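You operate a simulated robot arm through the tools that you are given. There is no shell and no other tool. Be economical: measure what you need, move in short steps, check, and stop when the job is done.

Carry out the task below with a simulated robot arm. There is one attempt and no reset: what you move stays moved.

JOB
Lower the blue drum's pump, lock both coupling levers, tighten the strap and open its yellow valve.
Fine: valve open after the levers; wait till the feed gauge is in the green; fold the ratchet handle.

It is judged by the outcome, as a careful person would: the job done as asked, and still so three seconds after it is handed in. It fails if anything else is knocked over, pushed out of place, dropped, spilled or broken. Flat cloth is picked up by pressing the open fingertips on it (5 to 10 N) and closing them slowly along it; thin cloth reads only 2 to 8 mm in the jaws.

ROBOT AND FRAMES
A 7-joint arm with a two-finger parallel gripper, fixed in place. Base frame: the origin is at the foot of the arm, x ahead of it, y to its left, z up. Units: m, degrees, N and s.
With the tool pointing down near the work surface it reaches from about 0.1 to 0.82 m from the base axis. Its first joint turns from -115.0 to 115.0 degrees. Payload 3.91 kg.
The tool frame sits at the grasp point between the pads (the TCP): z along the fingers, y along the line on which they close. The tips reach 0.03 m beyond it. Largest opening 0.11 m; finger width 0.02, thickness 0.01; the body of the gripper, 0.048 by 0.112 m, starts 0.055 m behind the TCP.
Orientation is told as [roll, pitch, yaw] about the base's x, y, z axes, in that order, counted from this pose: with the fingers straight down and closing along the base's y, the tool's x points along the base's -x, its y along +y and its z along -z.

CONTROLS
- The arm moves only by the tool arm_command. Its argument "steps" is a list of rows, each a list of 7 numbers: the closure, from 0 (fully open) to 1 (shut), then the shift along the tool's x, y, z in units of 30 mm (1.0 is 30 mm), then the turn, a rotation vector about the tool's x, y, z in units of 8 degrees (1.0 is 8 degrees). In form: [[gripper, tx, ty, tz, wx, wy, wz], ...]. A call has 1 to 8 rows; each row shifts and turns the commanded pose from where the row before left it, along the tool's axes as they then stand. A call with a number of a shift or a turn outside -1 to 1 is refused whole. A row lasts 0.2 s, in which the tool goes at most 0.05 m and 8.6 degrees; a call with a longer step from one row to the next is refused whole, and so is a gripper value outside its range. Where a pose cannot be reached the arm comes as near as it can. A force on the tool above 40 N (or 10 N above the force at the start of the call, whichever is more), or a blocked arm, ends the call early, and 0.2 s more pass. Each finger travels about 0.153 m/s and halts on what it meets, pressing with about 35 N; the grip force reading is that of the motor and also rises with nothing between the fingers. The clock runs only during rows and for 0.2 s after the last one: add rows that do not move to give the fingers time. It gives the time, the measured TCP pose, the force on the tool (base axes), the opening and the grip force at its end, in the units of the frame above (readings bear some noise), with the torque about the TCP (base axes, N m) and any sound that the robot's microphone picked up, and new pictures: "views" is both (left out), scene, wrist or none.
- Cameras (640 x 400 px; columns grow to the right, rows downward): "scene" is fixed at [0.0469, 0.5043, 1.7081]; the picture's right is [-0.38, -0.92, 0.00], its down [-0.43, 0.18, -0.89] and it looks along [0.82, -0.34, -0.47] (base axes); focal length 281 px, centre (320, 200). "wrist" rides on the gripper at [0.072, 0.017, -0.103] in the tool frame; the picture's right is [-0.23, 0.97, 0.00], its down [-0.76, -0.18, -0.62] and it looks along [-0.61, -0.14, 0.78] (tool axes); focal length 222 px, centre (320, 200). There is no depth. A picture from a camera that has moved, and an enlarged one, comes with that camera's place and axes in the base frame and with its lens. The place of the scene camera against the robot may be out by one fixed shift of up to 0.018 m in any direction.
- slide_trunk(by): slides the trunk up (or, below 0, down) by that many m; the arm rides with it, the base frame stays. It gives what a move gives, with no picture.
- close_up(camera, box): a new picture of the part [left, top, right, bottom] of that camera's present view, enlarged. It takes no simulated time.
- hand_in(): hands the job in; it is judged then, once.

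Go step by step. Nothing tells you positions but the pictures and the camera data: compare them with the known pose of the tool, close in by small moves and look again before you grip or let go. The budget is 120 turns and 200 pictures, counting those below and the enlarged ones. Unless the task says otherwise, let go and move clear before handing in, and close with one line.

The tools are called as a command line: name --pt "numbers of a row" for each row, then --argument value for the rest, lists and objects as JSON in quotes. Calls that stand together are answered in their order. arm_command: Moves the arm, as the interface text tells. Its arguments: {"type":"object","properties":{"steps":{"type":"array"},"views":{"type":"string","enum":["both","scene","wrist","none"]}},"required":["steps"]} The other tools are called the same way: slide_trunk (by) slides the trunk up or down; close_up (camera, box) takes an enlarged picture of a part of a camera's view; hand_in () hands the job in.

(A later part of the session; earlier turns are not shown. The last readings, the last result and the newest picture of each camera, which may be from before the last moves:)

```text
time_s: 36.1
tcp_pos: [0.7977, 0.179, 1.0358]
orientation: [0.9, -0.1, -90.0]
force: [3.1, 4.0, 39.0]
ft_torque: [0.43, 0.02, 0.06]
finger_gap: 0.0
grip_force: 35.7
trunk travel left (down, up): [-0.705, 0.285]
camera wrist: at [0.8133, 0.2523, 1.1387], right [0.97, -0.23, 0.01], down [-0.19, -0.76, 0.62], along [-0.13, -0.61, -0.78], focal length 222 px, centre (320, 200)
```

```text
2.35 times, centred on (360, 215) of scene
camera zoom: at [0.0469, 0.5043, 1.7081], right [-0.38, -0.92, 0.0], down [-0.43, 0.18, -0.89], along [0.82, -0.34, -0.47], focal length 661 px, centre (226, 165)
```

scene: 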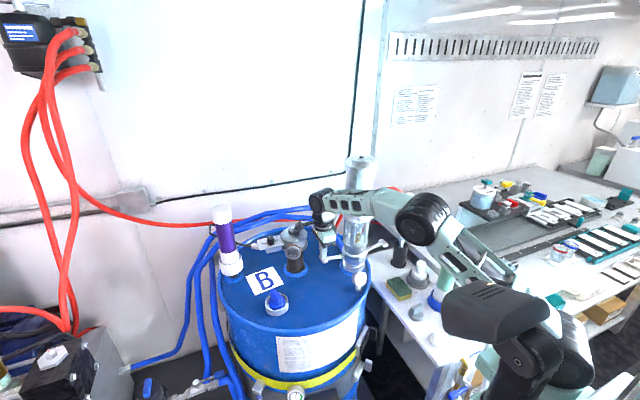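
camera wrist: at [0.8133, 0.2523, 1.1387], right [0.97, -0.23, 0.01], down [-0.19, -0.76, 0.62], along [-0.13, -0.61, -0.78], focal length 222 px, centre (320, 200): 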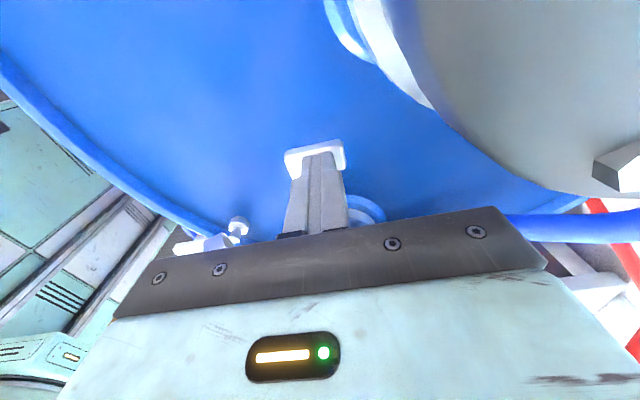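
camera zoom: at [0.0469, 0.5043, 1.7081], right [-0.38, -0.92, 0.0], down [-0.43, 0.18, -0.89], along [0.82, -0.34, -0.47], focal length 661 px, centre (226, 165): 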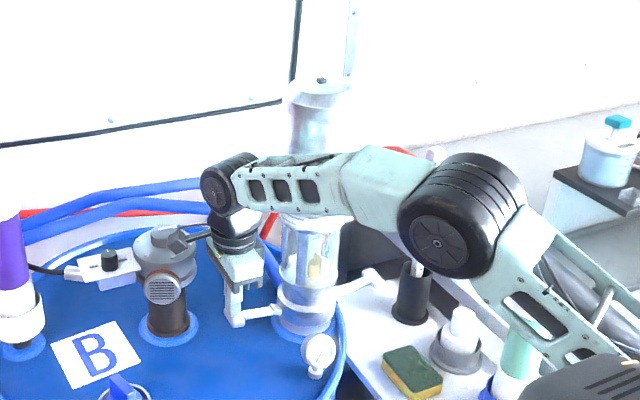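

The lever withstood 39 N down and the pump is seated again, so the levers must swing up, but a plain lift moves the light pump. I'll approach from the front with the fingers above and below the paddle, so I can turn it up with the wrist. First back away and tilt the tool forward.

arm_command --pt "1 0 0 -1 0 0 0" --pt "0.6 0 0 -1 0 0 0" --pt "0.4 0 -0.5 -1 0 0 0" --pt "0.4 0 -1 -1 0 0 0" --pt "0.4 0 -1 -0.5 0 0 0" --pt "0.4 0 -1 0 0 0 0" --pt "0.4 0 -1 0 0 0 0" --pt "0.4 0 -1 0 0 0 0" --views "none"

arm_command --pt "0.4 0 0 0 -1 0 0" --pt "0.4 0 0 0 -1 0 0" --pt "0.4 0 0 0 -1 0 0" --pt "0.4 0 0 0 -1 0 0" --pt "0.4 0 0 0 -1 0 0" --pt "0.4 0 0 0 -1 0 0" --pt "0.4 0 0 0 -1 0 0" --pt "0.4 0 0 0 -1 0 0"

```text
time_s: 37.9
tcp_pos: [0.6298, 0.1795, 1.1629]
orientation: [0.3, -0.2, -90.0]
force: [0.5, -0.6, 0.6]
ft_torque: [0.01, 0.0, -0.02]
finger_gap: 0.0661
grip_force: 0.0
trunk travel left (down, up): [-0.705, 0.285]
```

```text
time_s: 39.7
tcp_pos: [0.6584, 0.1524, 1.1959]
orientation: [58.1, 13.9, -92.7]
force: [-0.7, -0.6, 0.7]
ft_torque: [0.0, -0.02, -0.02]
finger_gap: 0.0661
grip_force: 0.1
out of reach, approached as far as the arm can: row 8
trunk travel left (down, up): [-0.705, 0.285]
stopped in row 8: the arm was blocked; the commanded pose is now the measured one
camera wrist: at [0.5822, 0.2098, 1.2803], right [0.49, -0.44, 0.75], down [-0.66, -0.75, -0.01], along [0.57, -0.49, -0.66], focal length 222 px, centre (320, 200)
```

scene: 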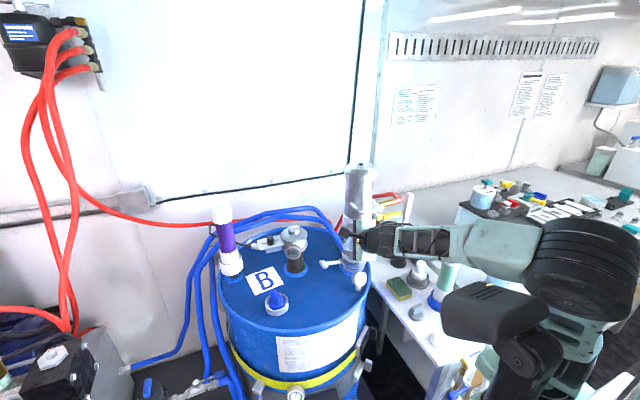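
wrist: 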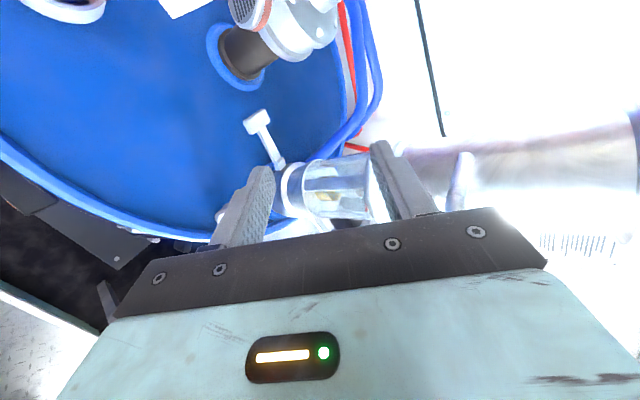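

The wrist reached a limit at about 58° tilt, but the view is useful. I'll check the current lever angles closely.

close_up --camera "wrist" --box '[220, 80, 400, 220]'

close_up --camera "scene" --box '[310, 150, 400, 300]'

```text
2.86 times, centred on (310, 150) of wrist
camera zoom: at [0.5822, 0.2098, 1.2803], right [0.49, -0.44, 0.75], down [-0.66, -0.75, -0.01], along [0.57, -0.49, -0.66], focal length 635 px, centre (349, 343)
```

zoom: 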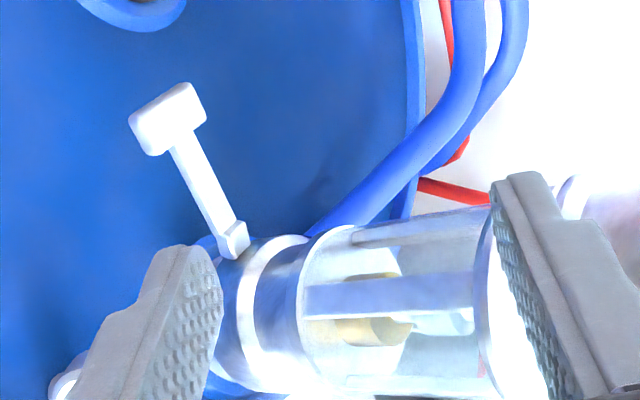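

```text
2.67 times, centred on (355, 225) of scene
camera zoom: at [0.0469, 0.5043, 1.7081], right [-0.38, -0.92, 0.0], down [-0.43, 0.18, -0.89], along [0.82, -0.34, -0.47], focal length 749 px, centre (227, 133)
```

zoom: 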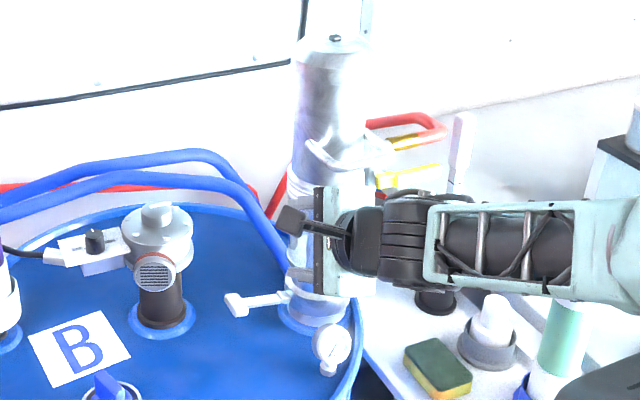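

The lever is unchanged (about 9° up). My side grip likely stopped it from turning, so I'll instead hook the closed fingertips under the paddle's front edge and lift freely. I'm moving to just in front of the paddle.

arm_command --pt "0.7 -0.13 -0.8 0.9 0 0 0" --pt "1 -0.13 -0.8 0.9 0 0 0" --pt "1 -0.13 -0.8 0.9 0 0 0" --pt "1 -0.13 -0.8 0.9 0 0 0" --pt "1 0 0 0 0 0 0"

```text
time_s: 40.9
tcp_pos: [0.7017, 0.1673, 1.0613]
orientation: [58.2, 14.3, -92.8]
force: [-0.3, 0.2, -0.1]
ft_torque: [0.0, 0.01, -0.03]
finger_gap: 0.0002
grip_force: 35.1
trunk travel left (down, up): [-0.705, 0.285]
camera wrist: at [0.6255, 0.2247, 1.146], right [0.49, -0.45, 0.75], down [-0.66, -0.75, -0.02], along [0.57, -0.49, -0.67], focal length 222 px, centre (320, 200)
```

scene: 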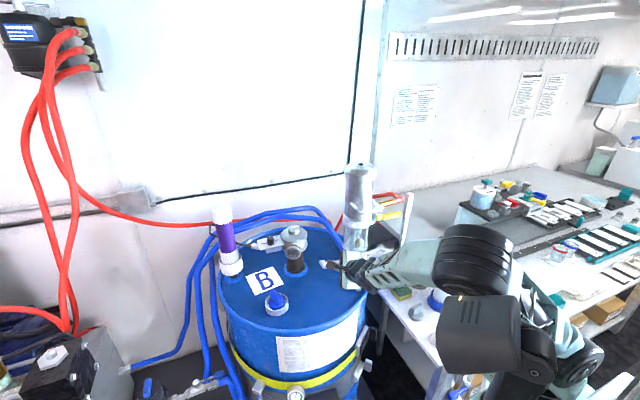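
wrist: 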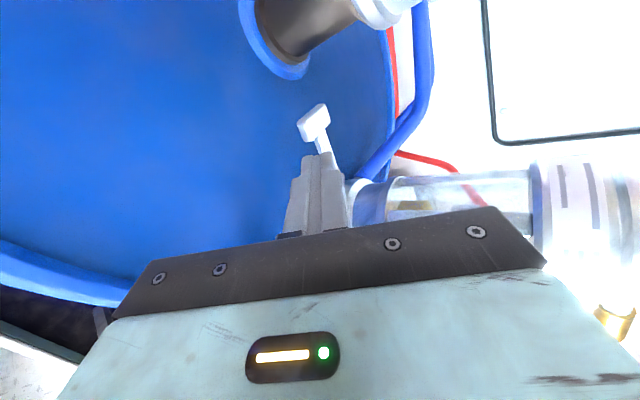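

To keep the elbow high above the bench bottles, I'll raise the trunk and bring the hand down relative to it.

slide_trunk --by 0.12

arm_command --pt "1 -0.23 -0.9 0.75 0 0 0" --pt "1 -0.23 -0.9 0.75 0 0 0" --pt "1 -0.23 -0.9 0.75 0 0 0" --pt "1 -0.23 -0.9 0.75 0 0 0" --pt "1 -0.1 -0.5 0.4 0 0 0" --pt "1 0 0 0 0 0 0"

close_up --camera "scene" --box '[280, 170, 440, 300]'

```text
time_s: 42.4
tcp_pos: [0.7028, 0.1681, 1.1821]
orientation: [58.2, 14.3, -92.8]
force: [-0.2, 0.9, -0.3]
ft_torque: [0.04, 0.0, 0.01]
finger_gap: 0.0
grip_force: 35.2
trunk travel left (down, up): [-0.825, 0.165]
```

```text
time_s: 43.8
tcp_pos: [0.723, 0.1755, 1.0174]
orientation: [58.2, 13.8, -92.6]
force: [-0.4, -0.1, 1.1]
ft_torque: [0.01, 0.01, -0.01]
finger_gap: 0.0
grip_force: 35.0
trunk travel left (down, up): [-0.825, 0.165]
camera wrist: at [0.6464, 0.2315, 1.1024], right [0.49, -0.44, 0.75], down [-0.66, -0.75, -0.01], along [0.57, -0.49, -0.66], focal length 222 px, centre (320, 200)
```

scene: 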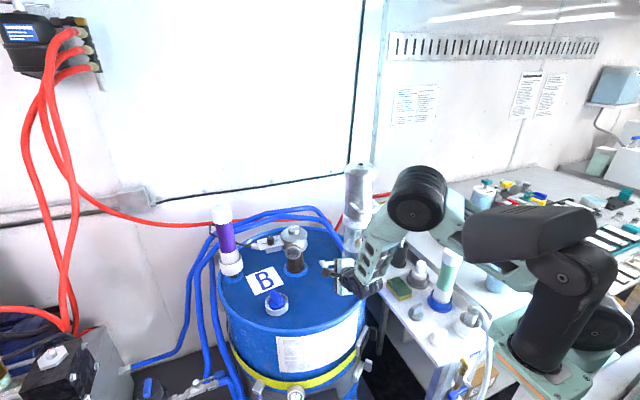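
wrist: 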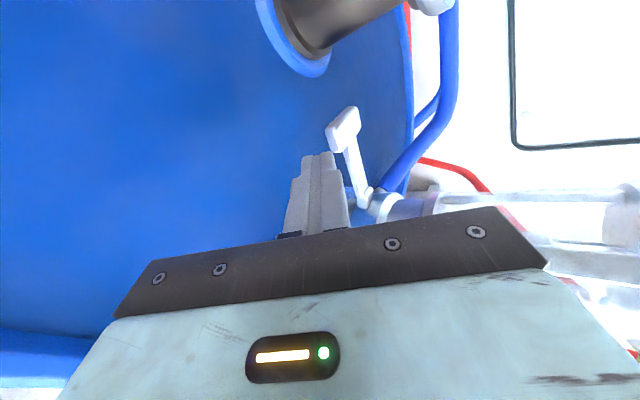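

```text
3.08 times, centred on (360, 235) of scene
camera zoom: at [0.0469, 0.5043, 1.7081], right [-0.38, -0.92, 0.0], down [-0.43, 0.18, -0.89], along [0.82, -0.34, -0.47], focal length 864 px, centre (197, 92)
```

zoom: 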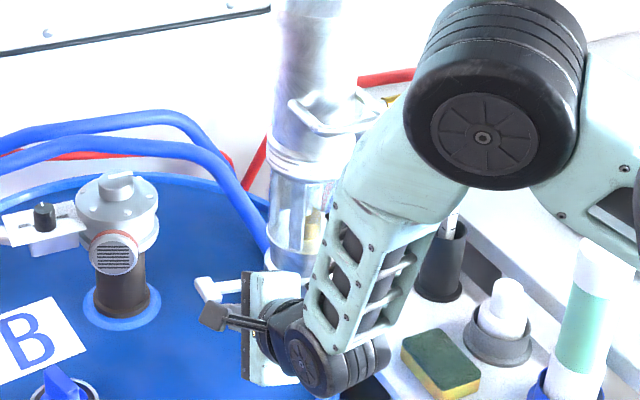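

The elbow is now high and clear, and the paddle is at (0.797, 0.177, 0.997). I'll lower, slide the fingertips under its front edge, and check.

arm_command --pt "1 -0.09 -0.4 0.28 0 0 0" --pt "1 -0.09 -0.4 0.28 0 0 0" --pt "1 0 0 0 0 0 0" --pt "1 0.02 0.27 0.45 0 0 0" --pt "1 0.02 0.27 0.45 0 0 0" --pt "1 0 0 0 0 0 0" --views "wrist"

close_up --camera "wrist" --box '[270, 80, 430, 220]'

```text
time_s: 45.2
tcp_pos: [0.7569, 0.1775, 0.9856]
orientation: [58.2, 13.7, -92.6]
force: [0.4, -0.1, 0.5]
ft_torque: [0.01, 0.01, -0.02]
finger_gap: 0.0
grip_force: 35.5
trunk travel left (down, up): [-0.825, 0.165]
camera wrist: at [0.6809, 0.2362, 1.0713], right [0.49, -0.44, 0.75], down [-0.66, -0.75, -0.01], along [0.57, -0.49, -0.66], focal length 222 px, centre (320, 200)
```

wrist: 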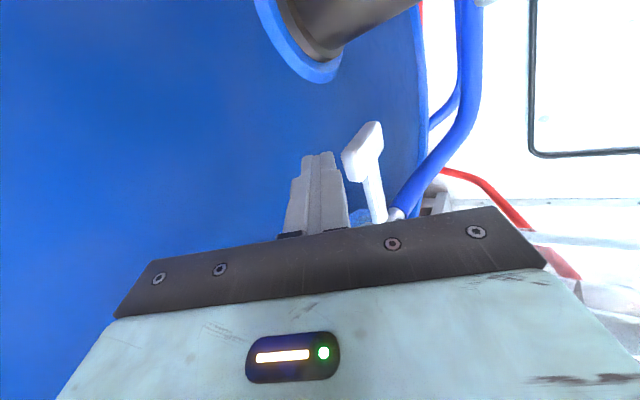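

```text
2.86 times, centred on (350, 150) of wrist
camera zoom: at [0.6809, 0.2362, 1.0713], right [0.49, -0.44, 0.75], down [-0.66, -0.75, -0.01], along [0.57, -0.49, -0.66], focal length 635 px, centre (234, 343)
```

zoom: 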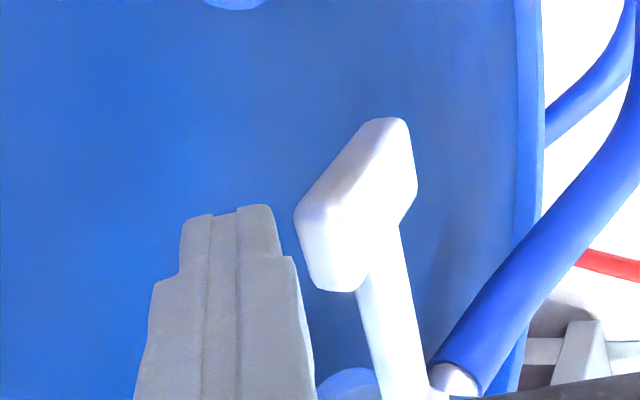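

The fingertips sit below and slightly under the paddle's front end. I'll push in a bit more and lift 3 cm along the arc, then look.

arm_command --pt "1 0.01 0.1 0.17 0 0 0" --pt "1 0.08 0.28 -0.17 0 0 0" --pt "1 0.08 0.28 -0.17 0 0 0" --pt "1 0.0 0.29 -0.18 0 0 0" --pt "1 -0.05 0.3 -0.18 0 0 0" --pt "1 0 0 0 0 0 0"

close_up --camera "scene" --box '[280, 150, 440, 300]'

```text
time_s: 46.6
tcp_pos: [0.7623, 0.1721, 1.0284]
orientation: [58.1, 13.7, -92.7]
force: [-0.4, 0.5, 0.5]
ft_torque: [-0.02, 0.0, 0.02]
finger_gap: 0.0001
grip_force: 35.2
trunk travel left (down, up): [-0.825, 0.165]
camera wrist: at [0.6857, 0.2293, 1.1123], right [0.49, -0.44, 0.75], down [-0.66, -0.75, -0.01], along [0.57, -0.49, -0.66], focal length 222 px, centre (320, 200)
```

scene: 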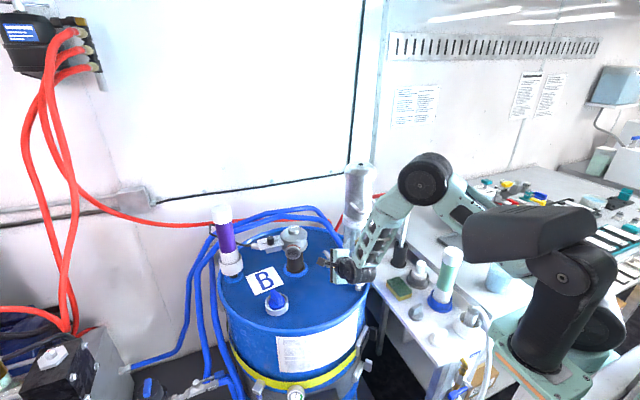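
wrist: 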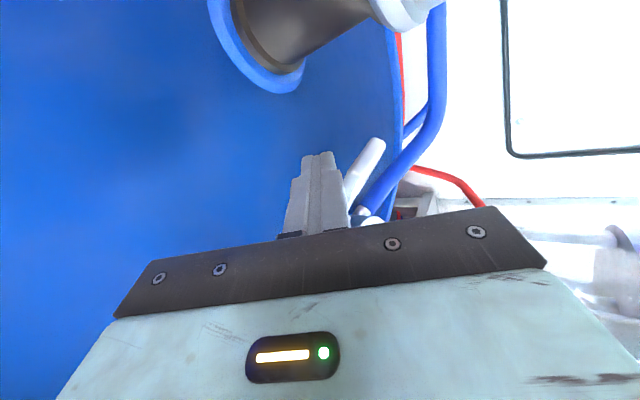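

```text
2.67 times, centred on (360, 225) of scene
camera zoom: at [0.0469, 0.5043, 1.7081], right [-0.38, -0.92, 0.0], down [-0.43, 0.18, -0.89], along [0.82, -0.34, -0.47], focal length 749 px, centre (213, 133)
```

zoom: 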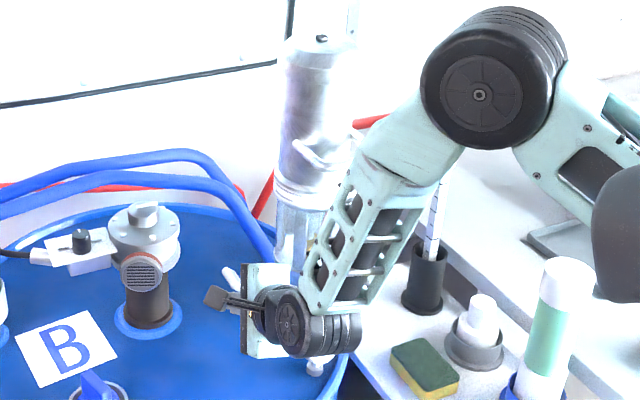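

The lever swings up freely and the pump stays seated. I'll continue the arc, upward and inward.

arm_command --pt "1 -0.25 0.35 -0.2 0 0 0" --pt "1 -0.25 0.35 -0.2 0 0 0" --pt "1 -0.29 0.25 -0.13 0 0 0" --pt "1 -0.29 0.21 -0.11 0 0 0" --pt "1 0 0 0 0 0 0"

close_up --camera "scene" --box '[280, 150, 440, 300]'

```text
time_s: 47.6
tcp_pos: [0.7589, 0.142, 1.0555]
orientation: [57.6, 13.9, -91.6]
force: [0.8, 11.7, -6.7]
ft_torque: [0.09, 0.07, 0.13]
finger_gap: 0.0
grip_force: 35.0
trunk travel left (down, up): [-0.825, 0.165]
stopped in row 5: the force on the tool passed its limit at 48 N (the readings are from after the stop); the commanded pose is now the measured one
camera wrist: at [0.6819, 0.1979, 1.1402], right [0.51, -0.43, 0.74], down [-0.64, -0.77, -0.01], along [0.57, -0.47, -0.67], focal length 222 px, centre (320, 200)
```

scene: 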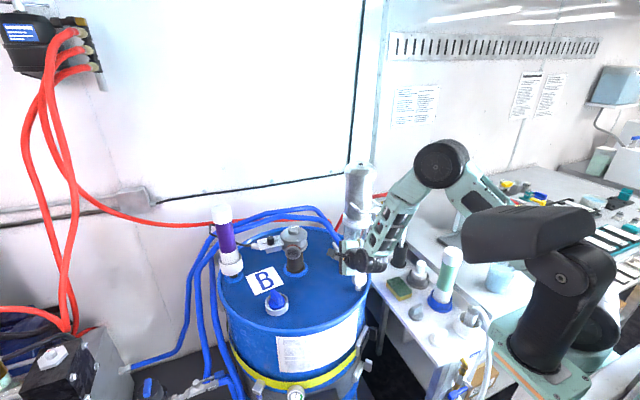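
wrist: 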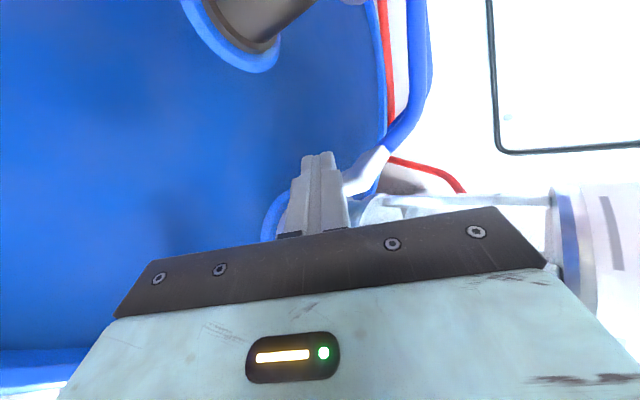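

```text
2.67 times, centred on (360, 225) of scene
camera zoom: at [0.0469, 0.5043, 1.7081], right [-0.38, -0.92, 0.0], down [-0.43, 0.18, -0.89], along [0.82, -0.34, -0.47], focal length 749 px, centre (213, 133)
```

zoom: 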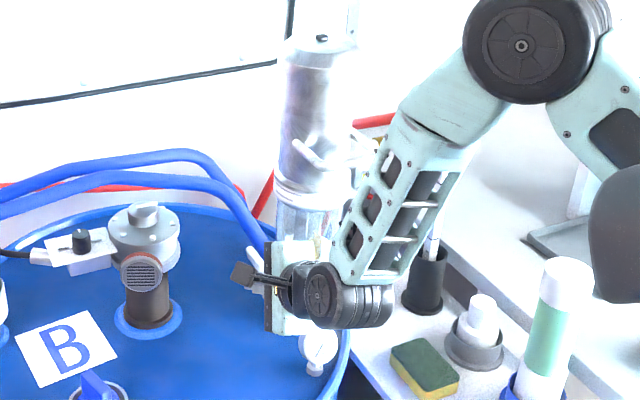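

The lever is now steep and the force rose sharply, so it has hit its end stop, or nearly. I'll back off and inspect.

arm_command --pt "1 0.5 0 0 0 0 0" --pt "1 0.5 0 -0.5 0 0 0" --pt "1 0.3 0 -1 0 0 0" --pt "1 0 0 -1 0 0 0" --pt "1 0 0 0 0 0 0"

close_up --camera "wrist" --box '[250, 80, 450, 220]'

close_up --camera "scene" --box '[300, 180, 420, 290]'

```text
time_s: 48.8
tcp_pos: [0.6954, 0.1695, 1.1052]
orientation: [57.9, 13.8, -91.8]
force: [-0.2, 0.0, -0.8]
ft_torque: [-0.01, 0.01, -0.01]
finger_gap: 0.0
grip_force: 34.9
trunk travel left (down, up): [-0.825, 0.165]
camera wrist: at [0.6198, 0.2249, 1.1891], right [0.5, -0.43, 0.75], down [-0.65, -0.76, -0.01], along [0.57, -0.48, -0.67], focal length 222 px, centre (320, 200)
```

scene: 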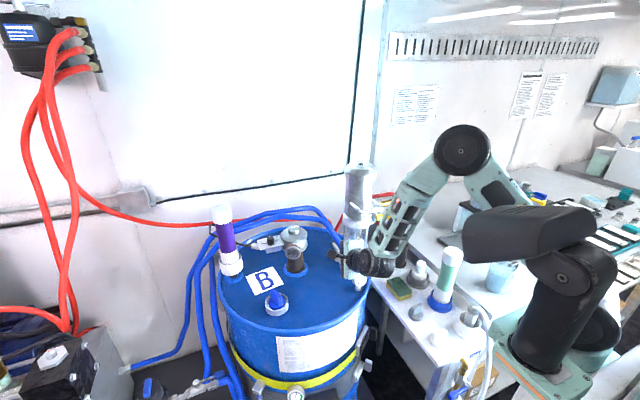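
wrist: 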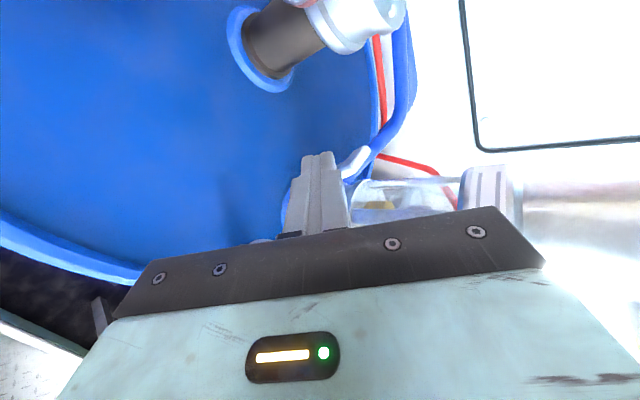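

```text
2.86 times, centred on (350, 150) of wrist
camera zoom: at [0.6198, 0.2249, 1.1891], right [0.5, -0.43, 0.75], down [-0.65, -0.76, -0.01], along [0.57, -0.48, -0.67], focal length 635 px, centre (234, 343)
```

zoom: 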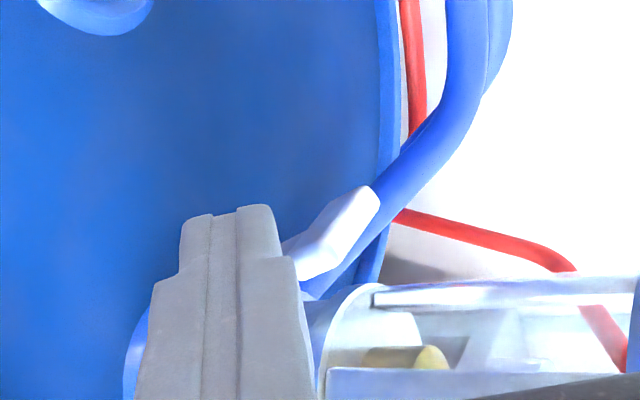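

```text
3.64 times, centred on (360, 235) of scene
camera zoom: at [0.0469, 0.5043, 1.7081], right [-0.38, -0.92, 0.0], down [-0.43, 0.18, -0.89], along [0.82, -0.34, -0.47], focal length 1021 px, centre (174, 73)
```

zoom: 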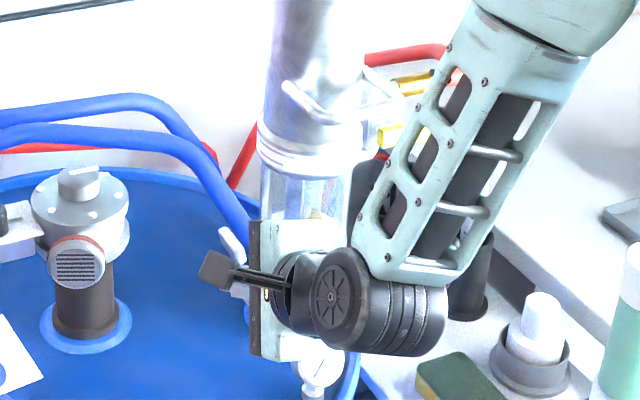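

arm_command --pt "1 0 0.6 -1 0 0 0" --pt "1 0 0.8 -1 0 0 0" --pt "1 0 1 -1 0 0 0" --pt "1 0 1 -0.8 0 0 0" --pt "1 0 0 0 0 0 0" --views "wrist"

close_up --camera "wrist" --box '[220, 80, 420, 220]'

close_up --camera "scene" --box '[300, 180, 420, 290]'

```text
time_s: 50.0
tcp_pos: [0.6527, 0.1375, 1.2468]
orientation: [57.8, 13.8, -91.8]
force: [0.1, 0.3, -0.8]
ft_torque: [-0.02, 0.03, 0.01]
finger_gap: 0.0
grip_force: 35.2
trunk travel left (down, up): [-0.825, 0.165]
camera wrist: at [0.5764, 0.1938, 1.332], right [0.5, -0.43, 0.75], down [-0.65, -0.76, -0.01], along [0.57, -0.48, -0.67], focal length 222 px, centre (320, 200)
```

wrist: 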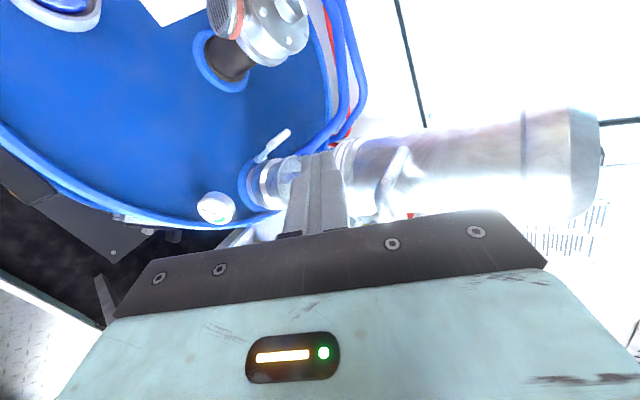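

```text
2.86 times, centred on (320, 150) of wrist
camera zoom: at [0.5764, 0.1938, 1.332], right [0.5, -0.43, 0.75], down [-0.65, -0.76, -0.01], along [0.57, -0.48, -0.67], focal length 635 px, centre (320, 343)
```

zoom: 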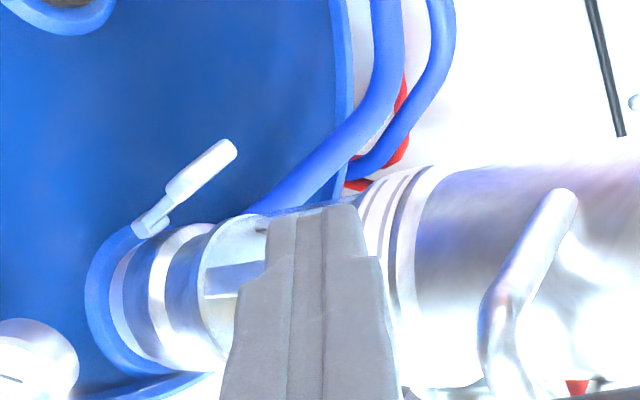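

```text
3.64 times, centred on (360, 235) of scene
camera zoom: at [0.0469, 0.5043, 1.7081], right [-0.38, -0.92, 0.0], down [-0.43, 0.18, -0.89], along [0.82, -0.34, -0.47], focal length 1021 px, centre (174, 73)
```

zoom: 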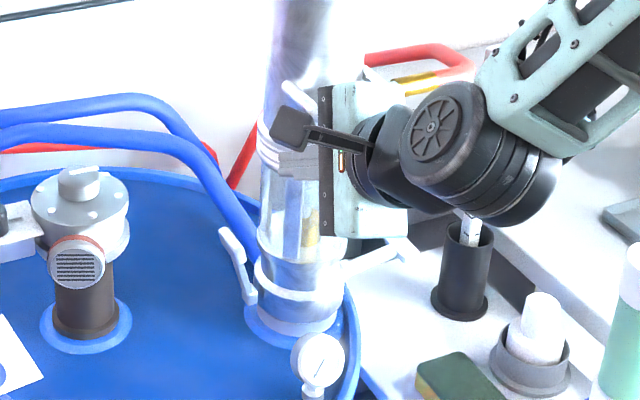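

The left lever stands at about 73° against its stop; it looks locked. Next the right lever: I move the hand to the right in front of the pump with the same orientation.

arm_command --pt "1 -0.95 -0.08 -0.18 0 0 0" --pt "1 -0.95 -0.08 -0.18 0 0 0" --pt "1 -0.95 -0.08 -0.18 0 0 0" --pt "1 -0.95 -0.08 -0.18 0 0 0" --pt "1 -0.95 -0.08 -0.18 0 0 0" --pt "1 -0.95 -0.08 -0.18 0 0 0" --pt "1 -0.95 -0.08 -0.18 0 0 0" --pt "1 -0.95 -0.08 -0.18 0 0 0"

close_up --camera "wrist" --box '[180, 50, 480, 220]'

```text
time_s: 51.8
tcp_pos: [0.6651, -0.0675, 1.2162]
orientation: [57.7, 13.9, -91.8]
force: [0.4, -0.5, 0.3]
ft_torque: [-0.02, 0.03, 0.02]
finger_gap: 0.0002
grip_force: 35.2
out of reach, approached as far as the arm can: row 4, 5, 6, 7, 8
trunk travel left (down, up): [-0.825, 0.165]
camera wrist: at [0.5885, -0.0115, 1.3015], right [0.51, -0.43, 0.75], down [-0.65, -0.76, -0.01], along [0.57, -0.48, -0.67], focal length 222 px, centre (320, 200)
```

scene: 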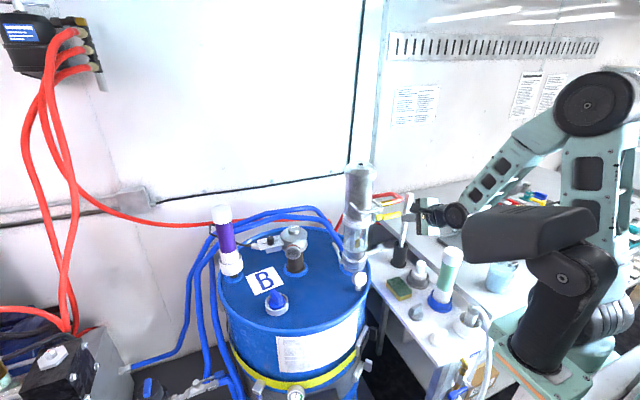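
wrist: 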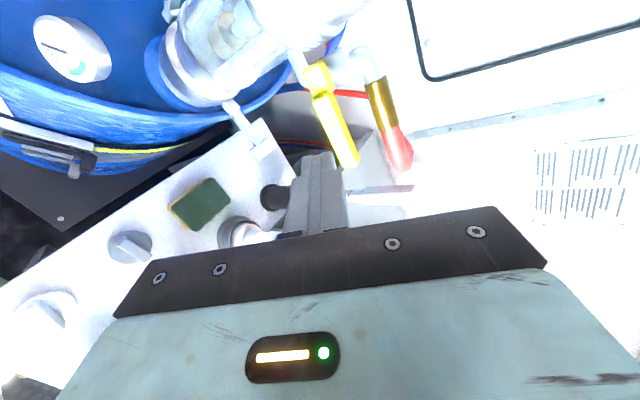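

```text
2.13 times, centred on (330, 135) of wrist
camera zoom: at [0.5885, -0.0115, 1.3015], right [0.51, -0.43, 0.75], down [-0.65, -0.76, -0.01], along [0.57, -0.48, -0.67], focal length 474 px, centre (299, 339)
```

zoom: 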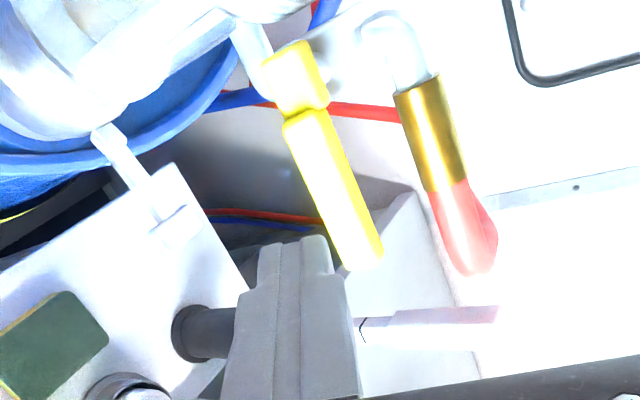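

The right lever paddle is at (0.80, −0.074, 1.00), and the yellow valve lever is above it. I'll lower the hand, then go forward to just ahead of the paddle.

arm_command --pt "1 -0.29 -0.73 0.53 0 0 0" --pt "1 -0.29 -0.73 0.53 0 0 0" --pt "1 -0.29 -0.73 0.53 0 0 0" --pt "1 -0.29 -0.73 0.53 0 0 0" --pt "1 -0.29 -0.73 0.53 0 0 0" --pt "1 -0.29 -0.73 0.53 0 0 0" --pt "1 -0.08 0.04 0.8 0 0 0" --pt "1 0 0 0 0 0 0"

close_up --camera "wrist" --box '[240, 50, 480, 220]'

```text
time_s: 53.6
tcp_pos: [0.6987, -0.0743, 1.0355]
orientation: [57.9, 13.9, -91.8]
force: [-0.7, -0.4, 0.6]
ft_torque: [-0.04, -0.01, 0.0]
finger_gap: 0.0
grip_force: 34.8
out of reach, approached as far as the arm can: row 1
trunk travel left (down, up): [-0.825, 0.165]
camera wrist: at [0.623, -0.0182, 1.1211], right [0.5, -0.43, 0.75], down [-0.65, -0.76, -0.01], along [0.57, -0.48, -0.67], focal length 222 px, centre (320, 200)
```

scene: 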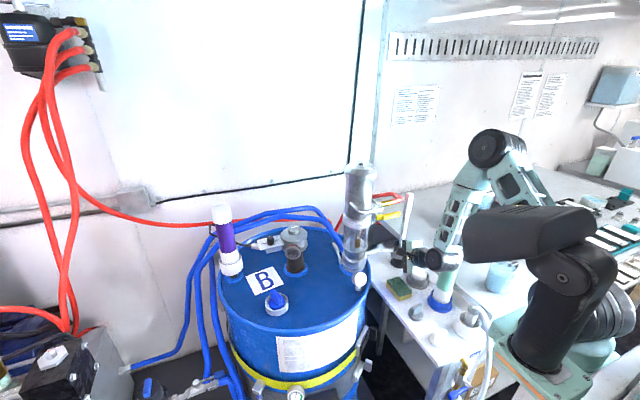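
wrist: 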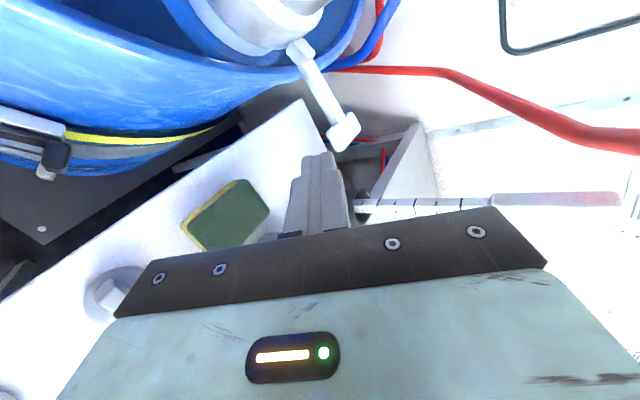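

```text
2.35 times, centred on (360, 135) of wrist
camera zoom: at [0.623, -0.0182, 1.1211], right [0.5, -0.43, 0.75], down [-0.65, -0.76, -0.01], along [0.57, -0.48, -0.67], focal length 523 px, centre (226, 353)
```

zoom: 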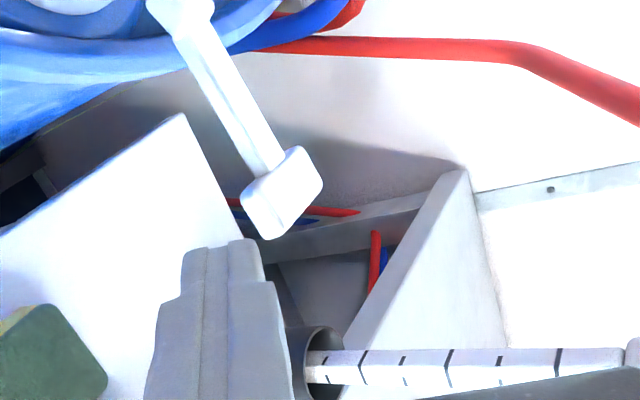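

arm_command --pt "1 -0.31 -0.5 0.73 0 0 0" --pt "1 -0.31 -0.5 0.73 0 0 0" --pt "1 0 0 0 0 0 0" --pt "1 0.02 0.39 0.63 0 0 0" --pt "1 0.02 0.39 0.63 0 0 0" --pt "1 0 0 0 0 0 0" --views "wrist"

close_up --camera "wrist" --box '[240, 50, 480, 220]'

```text
time_s: 55.0
tcp_pos: [0.7652, -0.083, 0.9858]
orientation: [57.7, 13.9, -91.8]
force: [-0.1, 0.3, -0.1]
ft_torque: [0.01, 0.03, -0.01]
finger_gap: 0.0001
grip_force: 35.0
trunk travel left (down, up): [-0.825, 0.165]
camera wrist: at [0.6888, -0.026, 1.0703], right [0.51, -0.43, 0.75], down [-0.65, -0.76, -0.01], along [0.57, -0.48, -0.67], focal length 222 px, centre (320, 200)
```

wrist: 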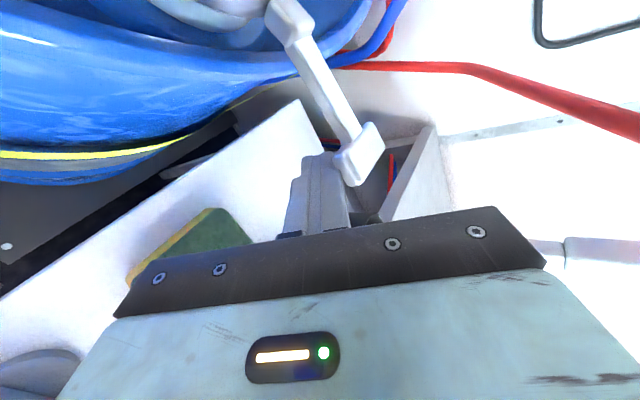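

```text
2.35 times, centred on (360, 135) of wrist
camera zoom: at [0.6888, -0.026, 1.0703], right [0.51, -0.43, 0.75], down [-0.65, -0.76, -0.01], along [0.57, -0.48, -0.67], focal length 523 px, centre (226, 353)
```

zoom: 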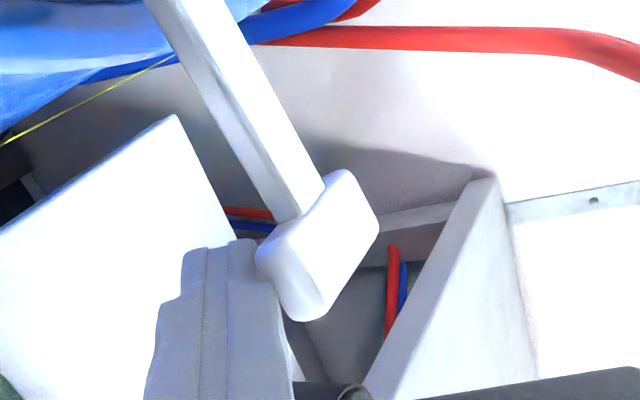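

The fingertips are under the right paddle's front edge. I'll lift along the mirrored arc.

arm_command --pt "1 0.1 0.27 -0.17 0 0 0" --pt "1 0.12 0.27 -0.17 0 0 0" --pt "1 0.13 0.26 -0.17 0 0 0" --pt "1 0.17 0.26 -0.16 0 0 0" --pt "1 0.26 0.16 -0.1 0 0 0" --pt "1 0.28 0.14 -0.1 0 0 0" --pt "1 0 0 0 0 0 0"

close_up --camera "scene" --box '[300, 150, 440, 290]'

```text
time_s: 56.6
tcp_pos: [0.765, -0.0651, 1.0405]
orientation: [57.8, 13.9, -91.8]
force: [0.7, 0.3, -0.5]
ft_torque: [-0.01, 0.0, 0.01]
finger_gap: 0.0
grip_force: 34.9
trunk travel left (down, up): [-0.825, 0.165]
camera wrist: at [0.6881, -0.0086, 1.1253], right [0.5, -0.43, 0.75], down [-0.65, -0.76, -0.01], along [0.57, -0.48, -0.67], focal length 222 px, centre (320, 200)
```

scene: 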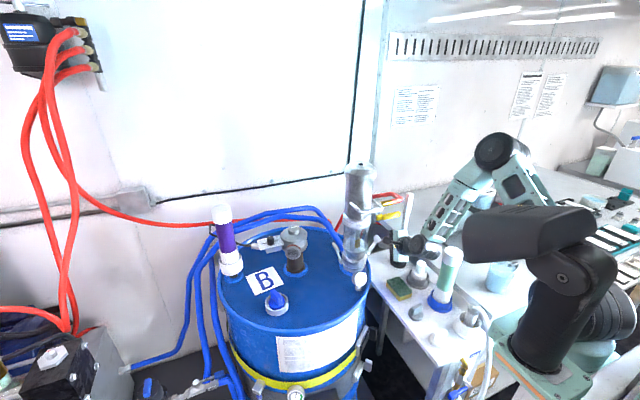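
wrist: 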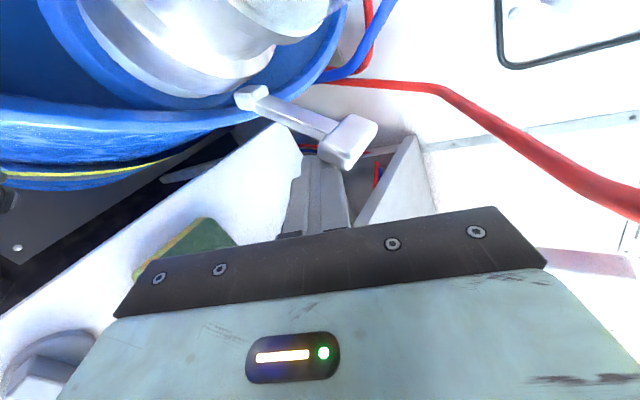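

```text
2.86 times, centred on (370, 220) of scene
camera zoom: at [0.0469, 0.5043, 1.7081], right [-0.38, -0.92, 0.0], down [-0.43, 0.18, -0.89], along [0.82, -0.34, -0.47], focal length 802 px, centre (177, 143)
```

zoom: 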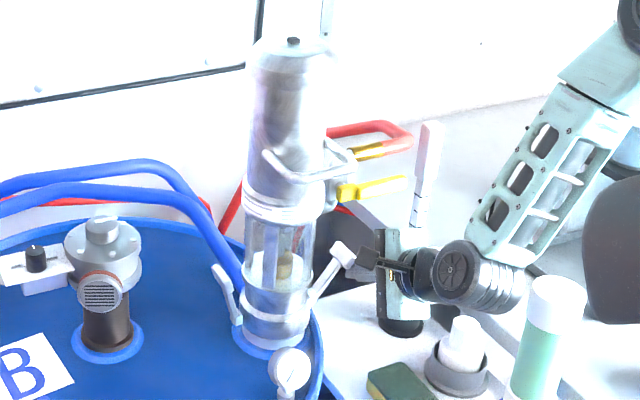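

It's swinging up well. I'll continue inwards until it meets its stop.

arm_command --pt "1 0.25 0.15 -0.1 0 0 0" --pt "1 0.27 0.12 -0.08 0 0 0" --pt "1 0.27 0.08 -0.05 0 0 0" --pt "1 0.27 0.06 -0.03 0 0 0" --pt "1 0.2 0 0 0 0 0" --pt "1 0.2 0 0 0 0 0" --pt "1 0.2 0 0 0 0 0" --views "wrist"

close_up --camera "scene" --box '[300, 150, 440, 290]'

```text
time_s: 57.9
tcp_pos: [0.7645, -0.0439, 1.0605]
orientation: [57.3, 13.4, -93.3]
force: [-1.1, -13.0, -4.6]
ft_torque: [-0.08, -0.13, -0.18]
finger_gap: 0.0
grip_force: 35.3
trunk travel left (down, up): [-0.825, 0.165]
stopped in row 6: the force on the tool passed its limit at 44 N (the readings are from after the stop); the commanded pose is now the measured one
camera wrist: at [0.6905, 0.0142, 1.1449], right [0.5, -0.44, 0.75], down [-0.67, -0.75, 0.0], along [0.56, -0.5, -0.67], focal length 222 px, centre (320, 200)
```

wrist: 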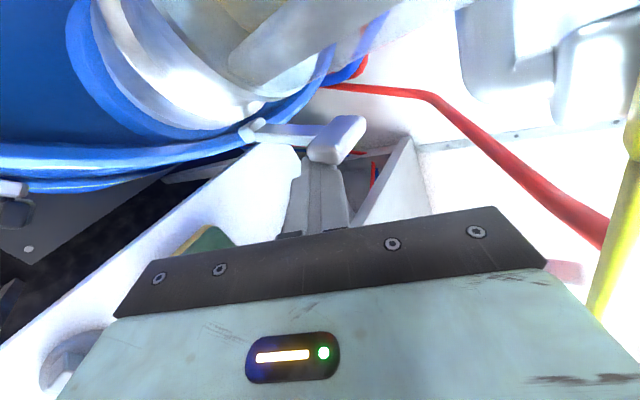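

```text
2.86 times, centred on (370, 220) of scene
camera zoom: at [0.0469, 0.5043, 1.7081], right [-0.38, -0.92, 0.0], down [-0.43, 0.18, -0.89], along [0.82, -0.34, -0.47], focal length 802 px, centre (177, 143)
```

zoom: 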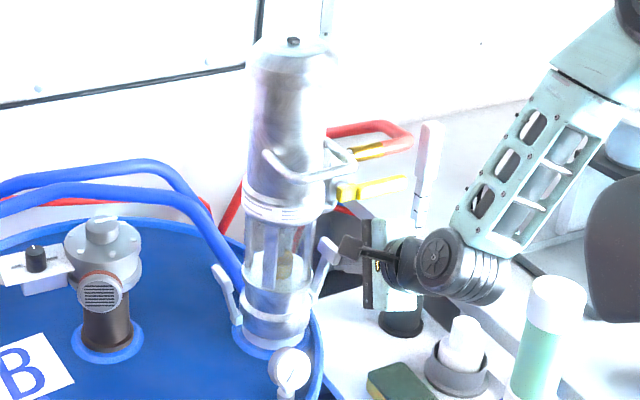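

Both levers now stand symmetric against their stops. Next I back away and look at the yellow valve.

arm_command --pt "1 -0.9 0.2 -0.1 0 0 0" --pt "1 0 -0.5 -0.85 0 0 0" --pt "1 0 -0.5 -0.85 0 0 0" --pt "1 0 -0.4 -0.75 0 0 0" --pt "1 0.24 0.8 -0.52 0 0 0" --pt "1 0.24 0.8 -0.52 0 0 0" --pt "1 0.24 0.8 -0.52 0 0 0" --pt "1 0.24 0.8 -0.52 0 0 0" --views "wrist"

close_up --camera "wrist" --box '[240, 0, 480, 160]'

close_up --camera "scene" --box '[330, 180, 410, 250]'

```text
time_s: 59.7
tcp_pos: [0.6803, -0.0661, 1.1789]
orientation: [57.5, 13.6, -92.9]
force: [0.2, 0.4, -0.5]
ft_torque: [-0.01, -0.01, -0.01]
finger_gap: 0.0002
grip_force: 35.0
trunk travel left (down, up): [-0.825, 0.165]
camera wrist: at [0.6053, -0.0073, 1.2648], right [0.5, -0.44, 0.74], down [-0.66, -0.75, 0.0], along [0.56, -0.49, -0.67], focal length 222 px, centre (320, 200)
```

wrist: 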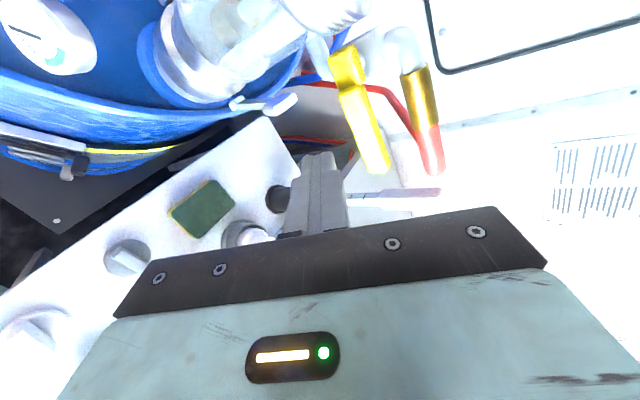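

```text
2.50 times, centred on (360, 80) of wrist
camera zoom: at [0.6053, -0.0073, 1.2648], right [0.5, -0.44, 0.74], down [-0.66, -0.75, 0.0], along [0.56, -0.49, -0.67], focal length 555 px, centre (220, 500)
```

zoom: 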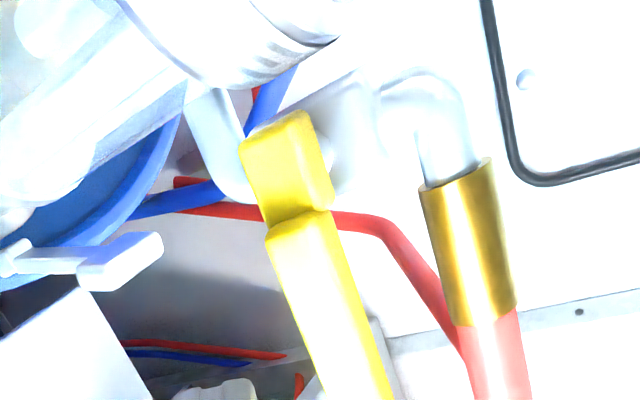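

```text
5.71 times, centred on (370, 215) of scene
camera zoom: at [0.0469, 0.5043, 1.7081], right [-0.38, -0.92, 0.0], down [-0.43, 0.18, -0.89], along [0.82, -0.34, -0.47], focal length 1604 px, centre (34, 114)
```

zoom: 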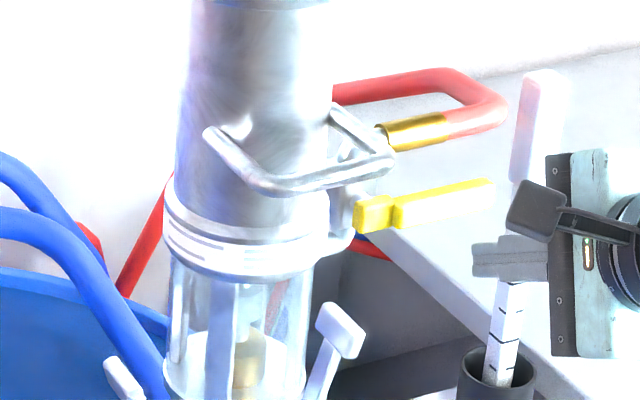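

The yellow lever is perpendicular to its vertical pipe (closed), pivoting at about (0.767, −0.024, 1.178), with its end near (0.78, −0.12, 1.165). I'll place the fingertips above its end and try a gentle push down first.

arm_command --pt "1 -0.41 0.96 -0.58 0 0 0" --pt "1 -0.41 0.96 -0.58 0 0 0" --pt "1 0 0.33 0.84 0 0 0" --pt "1 0 0.33 0.84 0 0 0" --pt "1 0 0.33 0.84 0 0 0" --pt "1 0 0 0 0 0 0"

close_up --camera "scene" --box '[330, 170, 430, 250]'

```text
time_s: 61.1
tcp_pos: [0.7598, -0.1033, 1.2253]
orientation: [57.5, 13.6, -92.9]
force: [-0.7, 0.0, 0.3]
ft_torque: [0.01, 0.0, 0.01]
finger_gap: 0.0002
grip_force: 34.9
trunk travel left (down, up): [-0.825, 0.165]
camera wrist: at [0.6848, -0.0449, 1.3104], right [0.5, -0.44, 0.75], down [-0.66, -0.75, 0.0], along [0.56, -0.49, -0.67], focal length 222 px, centre (320, 200)
```

scene: 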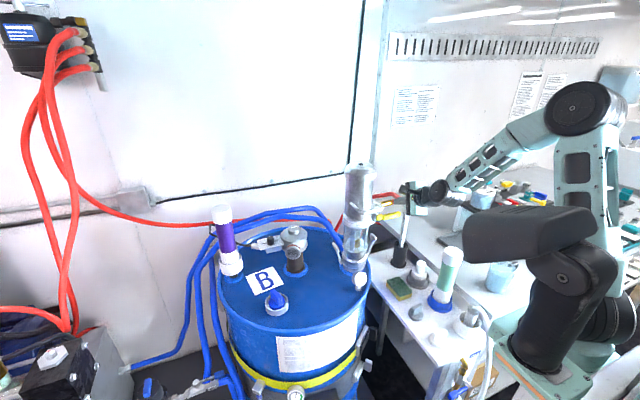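
wrist: 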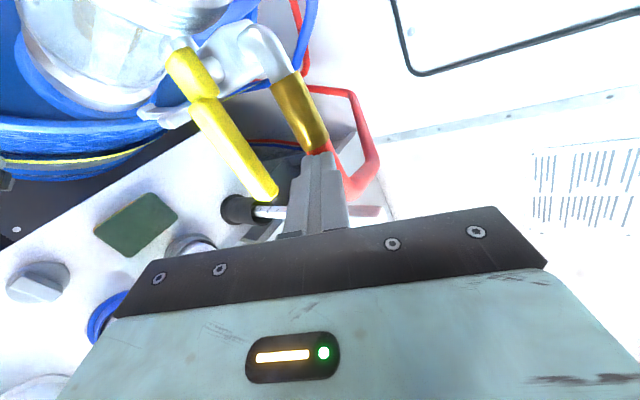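

```text
5.00 times, centred on (380, 210) of scene
camera zoom: at [0.0469, 0.5043, 1.7081], right [-0.38, -0.92, 0.0], down [-0.43, 0.18, -0.89], along [0.82, -0.34, -0.47], focal length 1404 px, centre (20, 150)
```

zoom: 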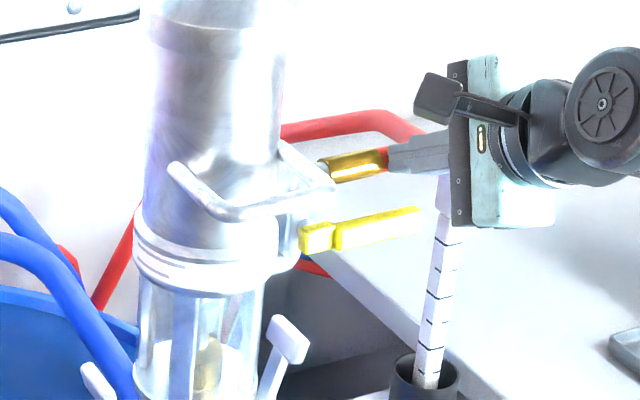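

The fingertips are above the lever's end, close beneath the hose. I'll lower in 7 mm steps.

arm_command --pt "1 -0.06 -0.24 0.05 0 0 0" --pt "1 -0.06 -0.19 0.12 0 0 0" --pt "1 -0.06 -0.19 0.12 0 0 0" --pt "1 -0.06 -0.19 0.12 0 0 0" --pt "1 -0.06 -0.19 0.12 0 0 0" --pt "1 -0.06 -0.19 0.12 0 0 0" --pt "1 0 0 0 0 0 0"

close_up --camera "scene" --box '[330, 170, 430, 250]'

```text
time_s: 62.7
tcp_pos: [0.7567, -0.1054, 1.1862]
orientation: [57.4, 13.5, -92.9]
force: [0.8, 0.5, 0.7]
ft_torque: [-0.03, -0.02, 0.04]
finger_gap: 0.0
grip_force: 35.1
trunk travel left (down, up): [-0.825, 0.165]
camera wrist: at [0.6804, -0.047, 1.2708], right [0.5, -0.44, 0.74], down [-0.66, -0.75, 0.0], along [0.56, -0.49, -0.67], focal length 222 px, centre (320, 200)
```

scene: 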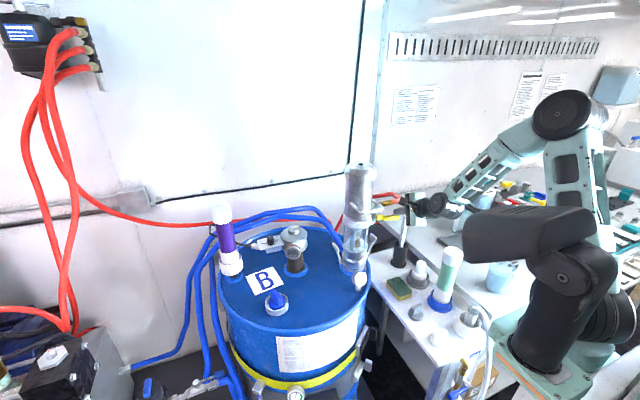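
wrist: 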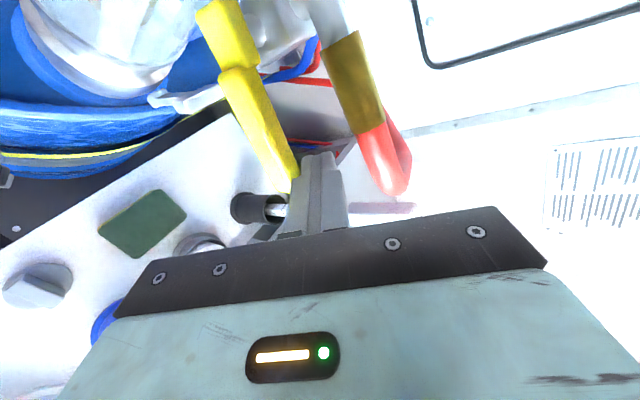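

```text
5.00 times, centred on (380, 210) of scene
camera zoom: at [0.0469, 0.5043, 1.7081], right [-0.38, -0.92, 0.0], down [-0.43, 0.18, -0.89], along [0.82, -0.34, -0.47], focal length 1404 px, centre (20, 150)
```

zoom: 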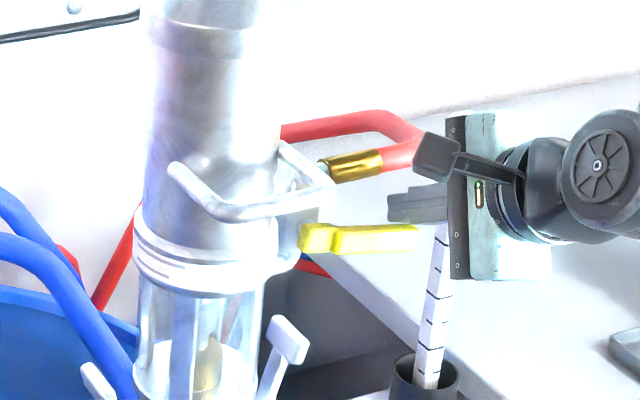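

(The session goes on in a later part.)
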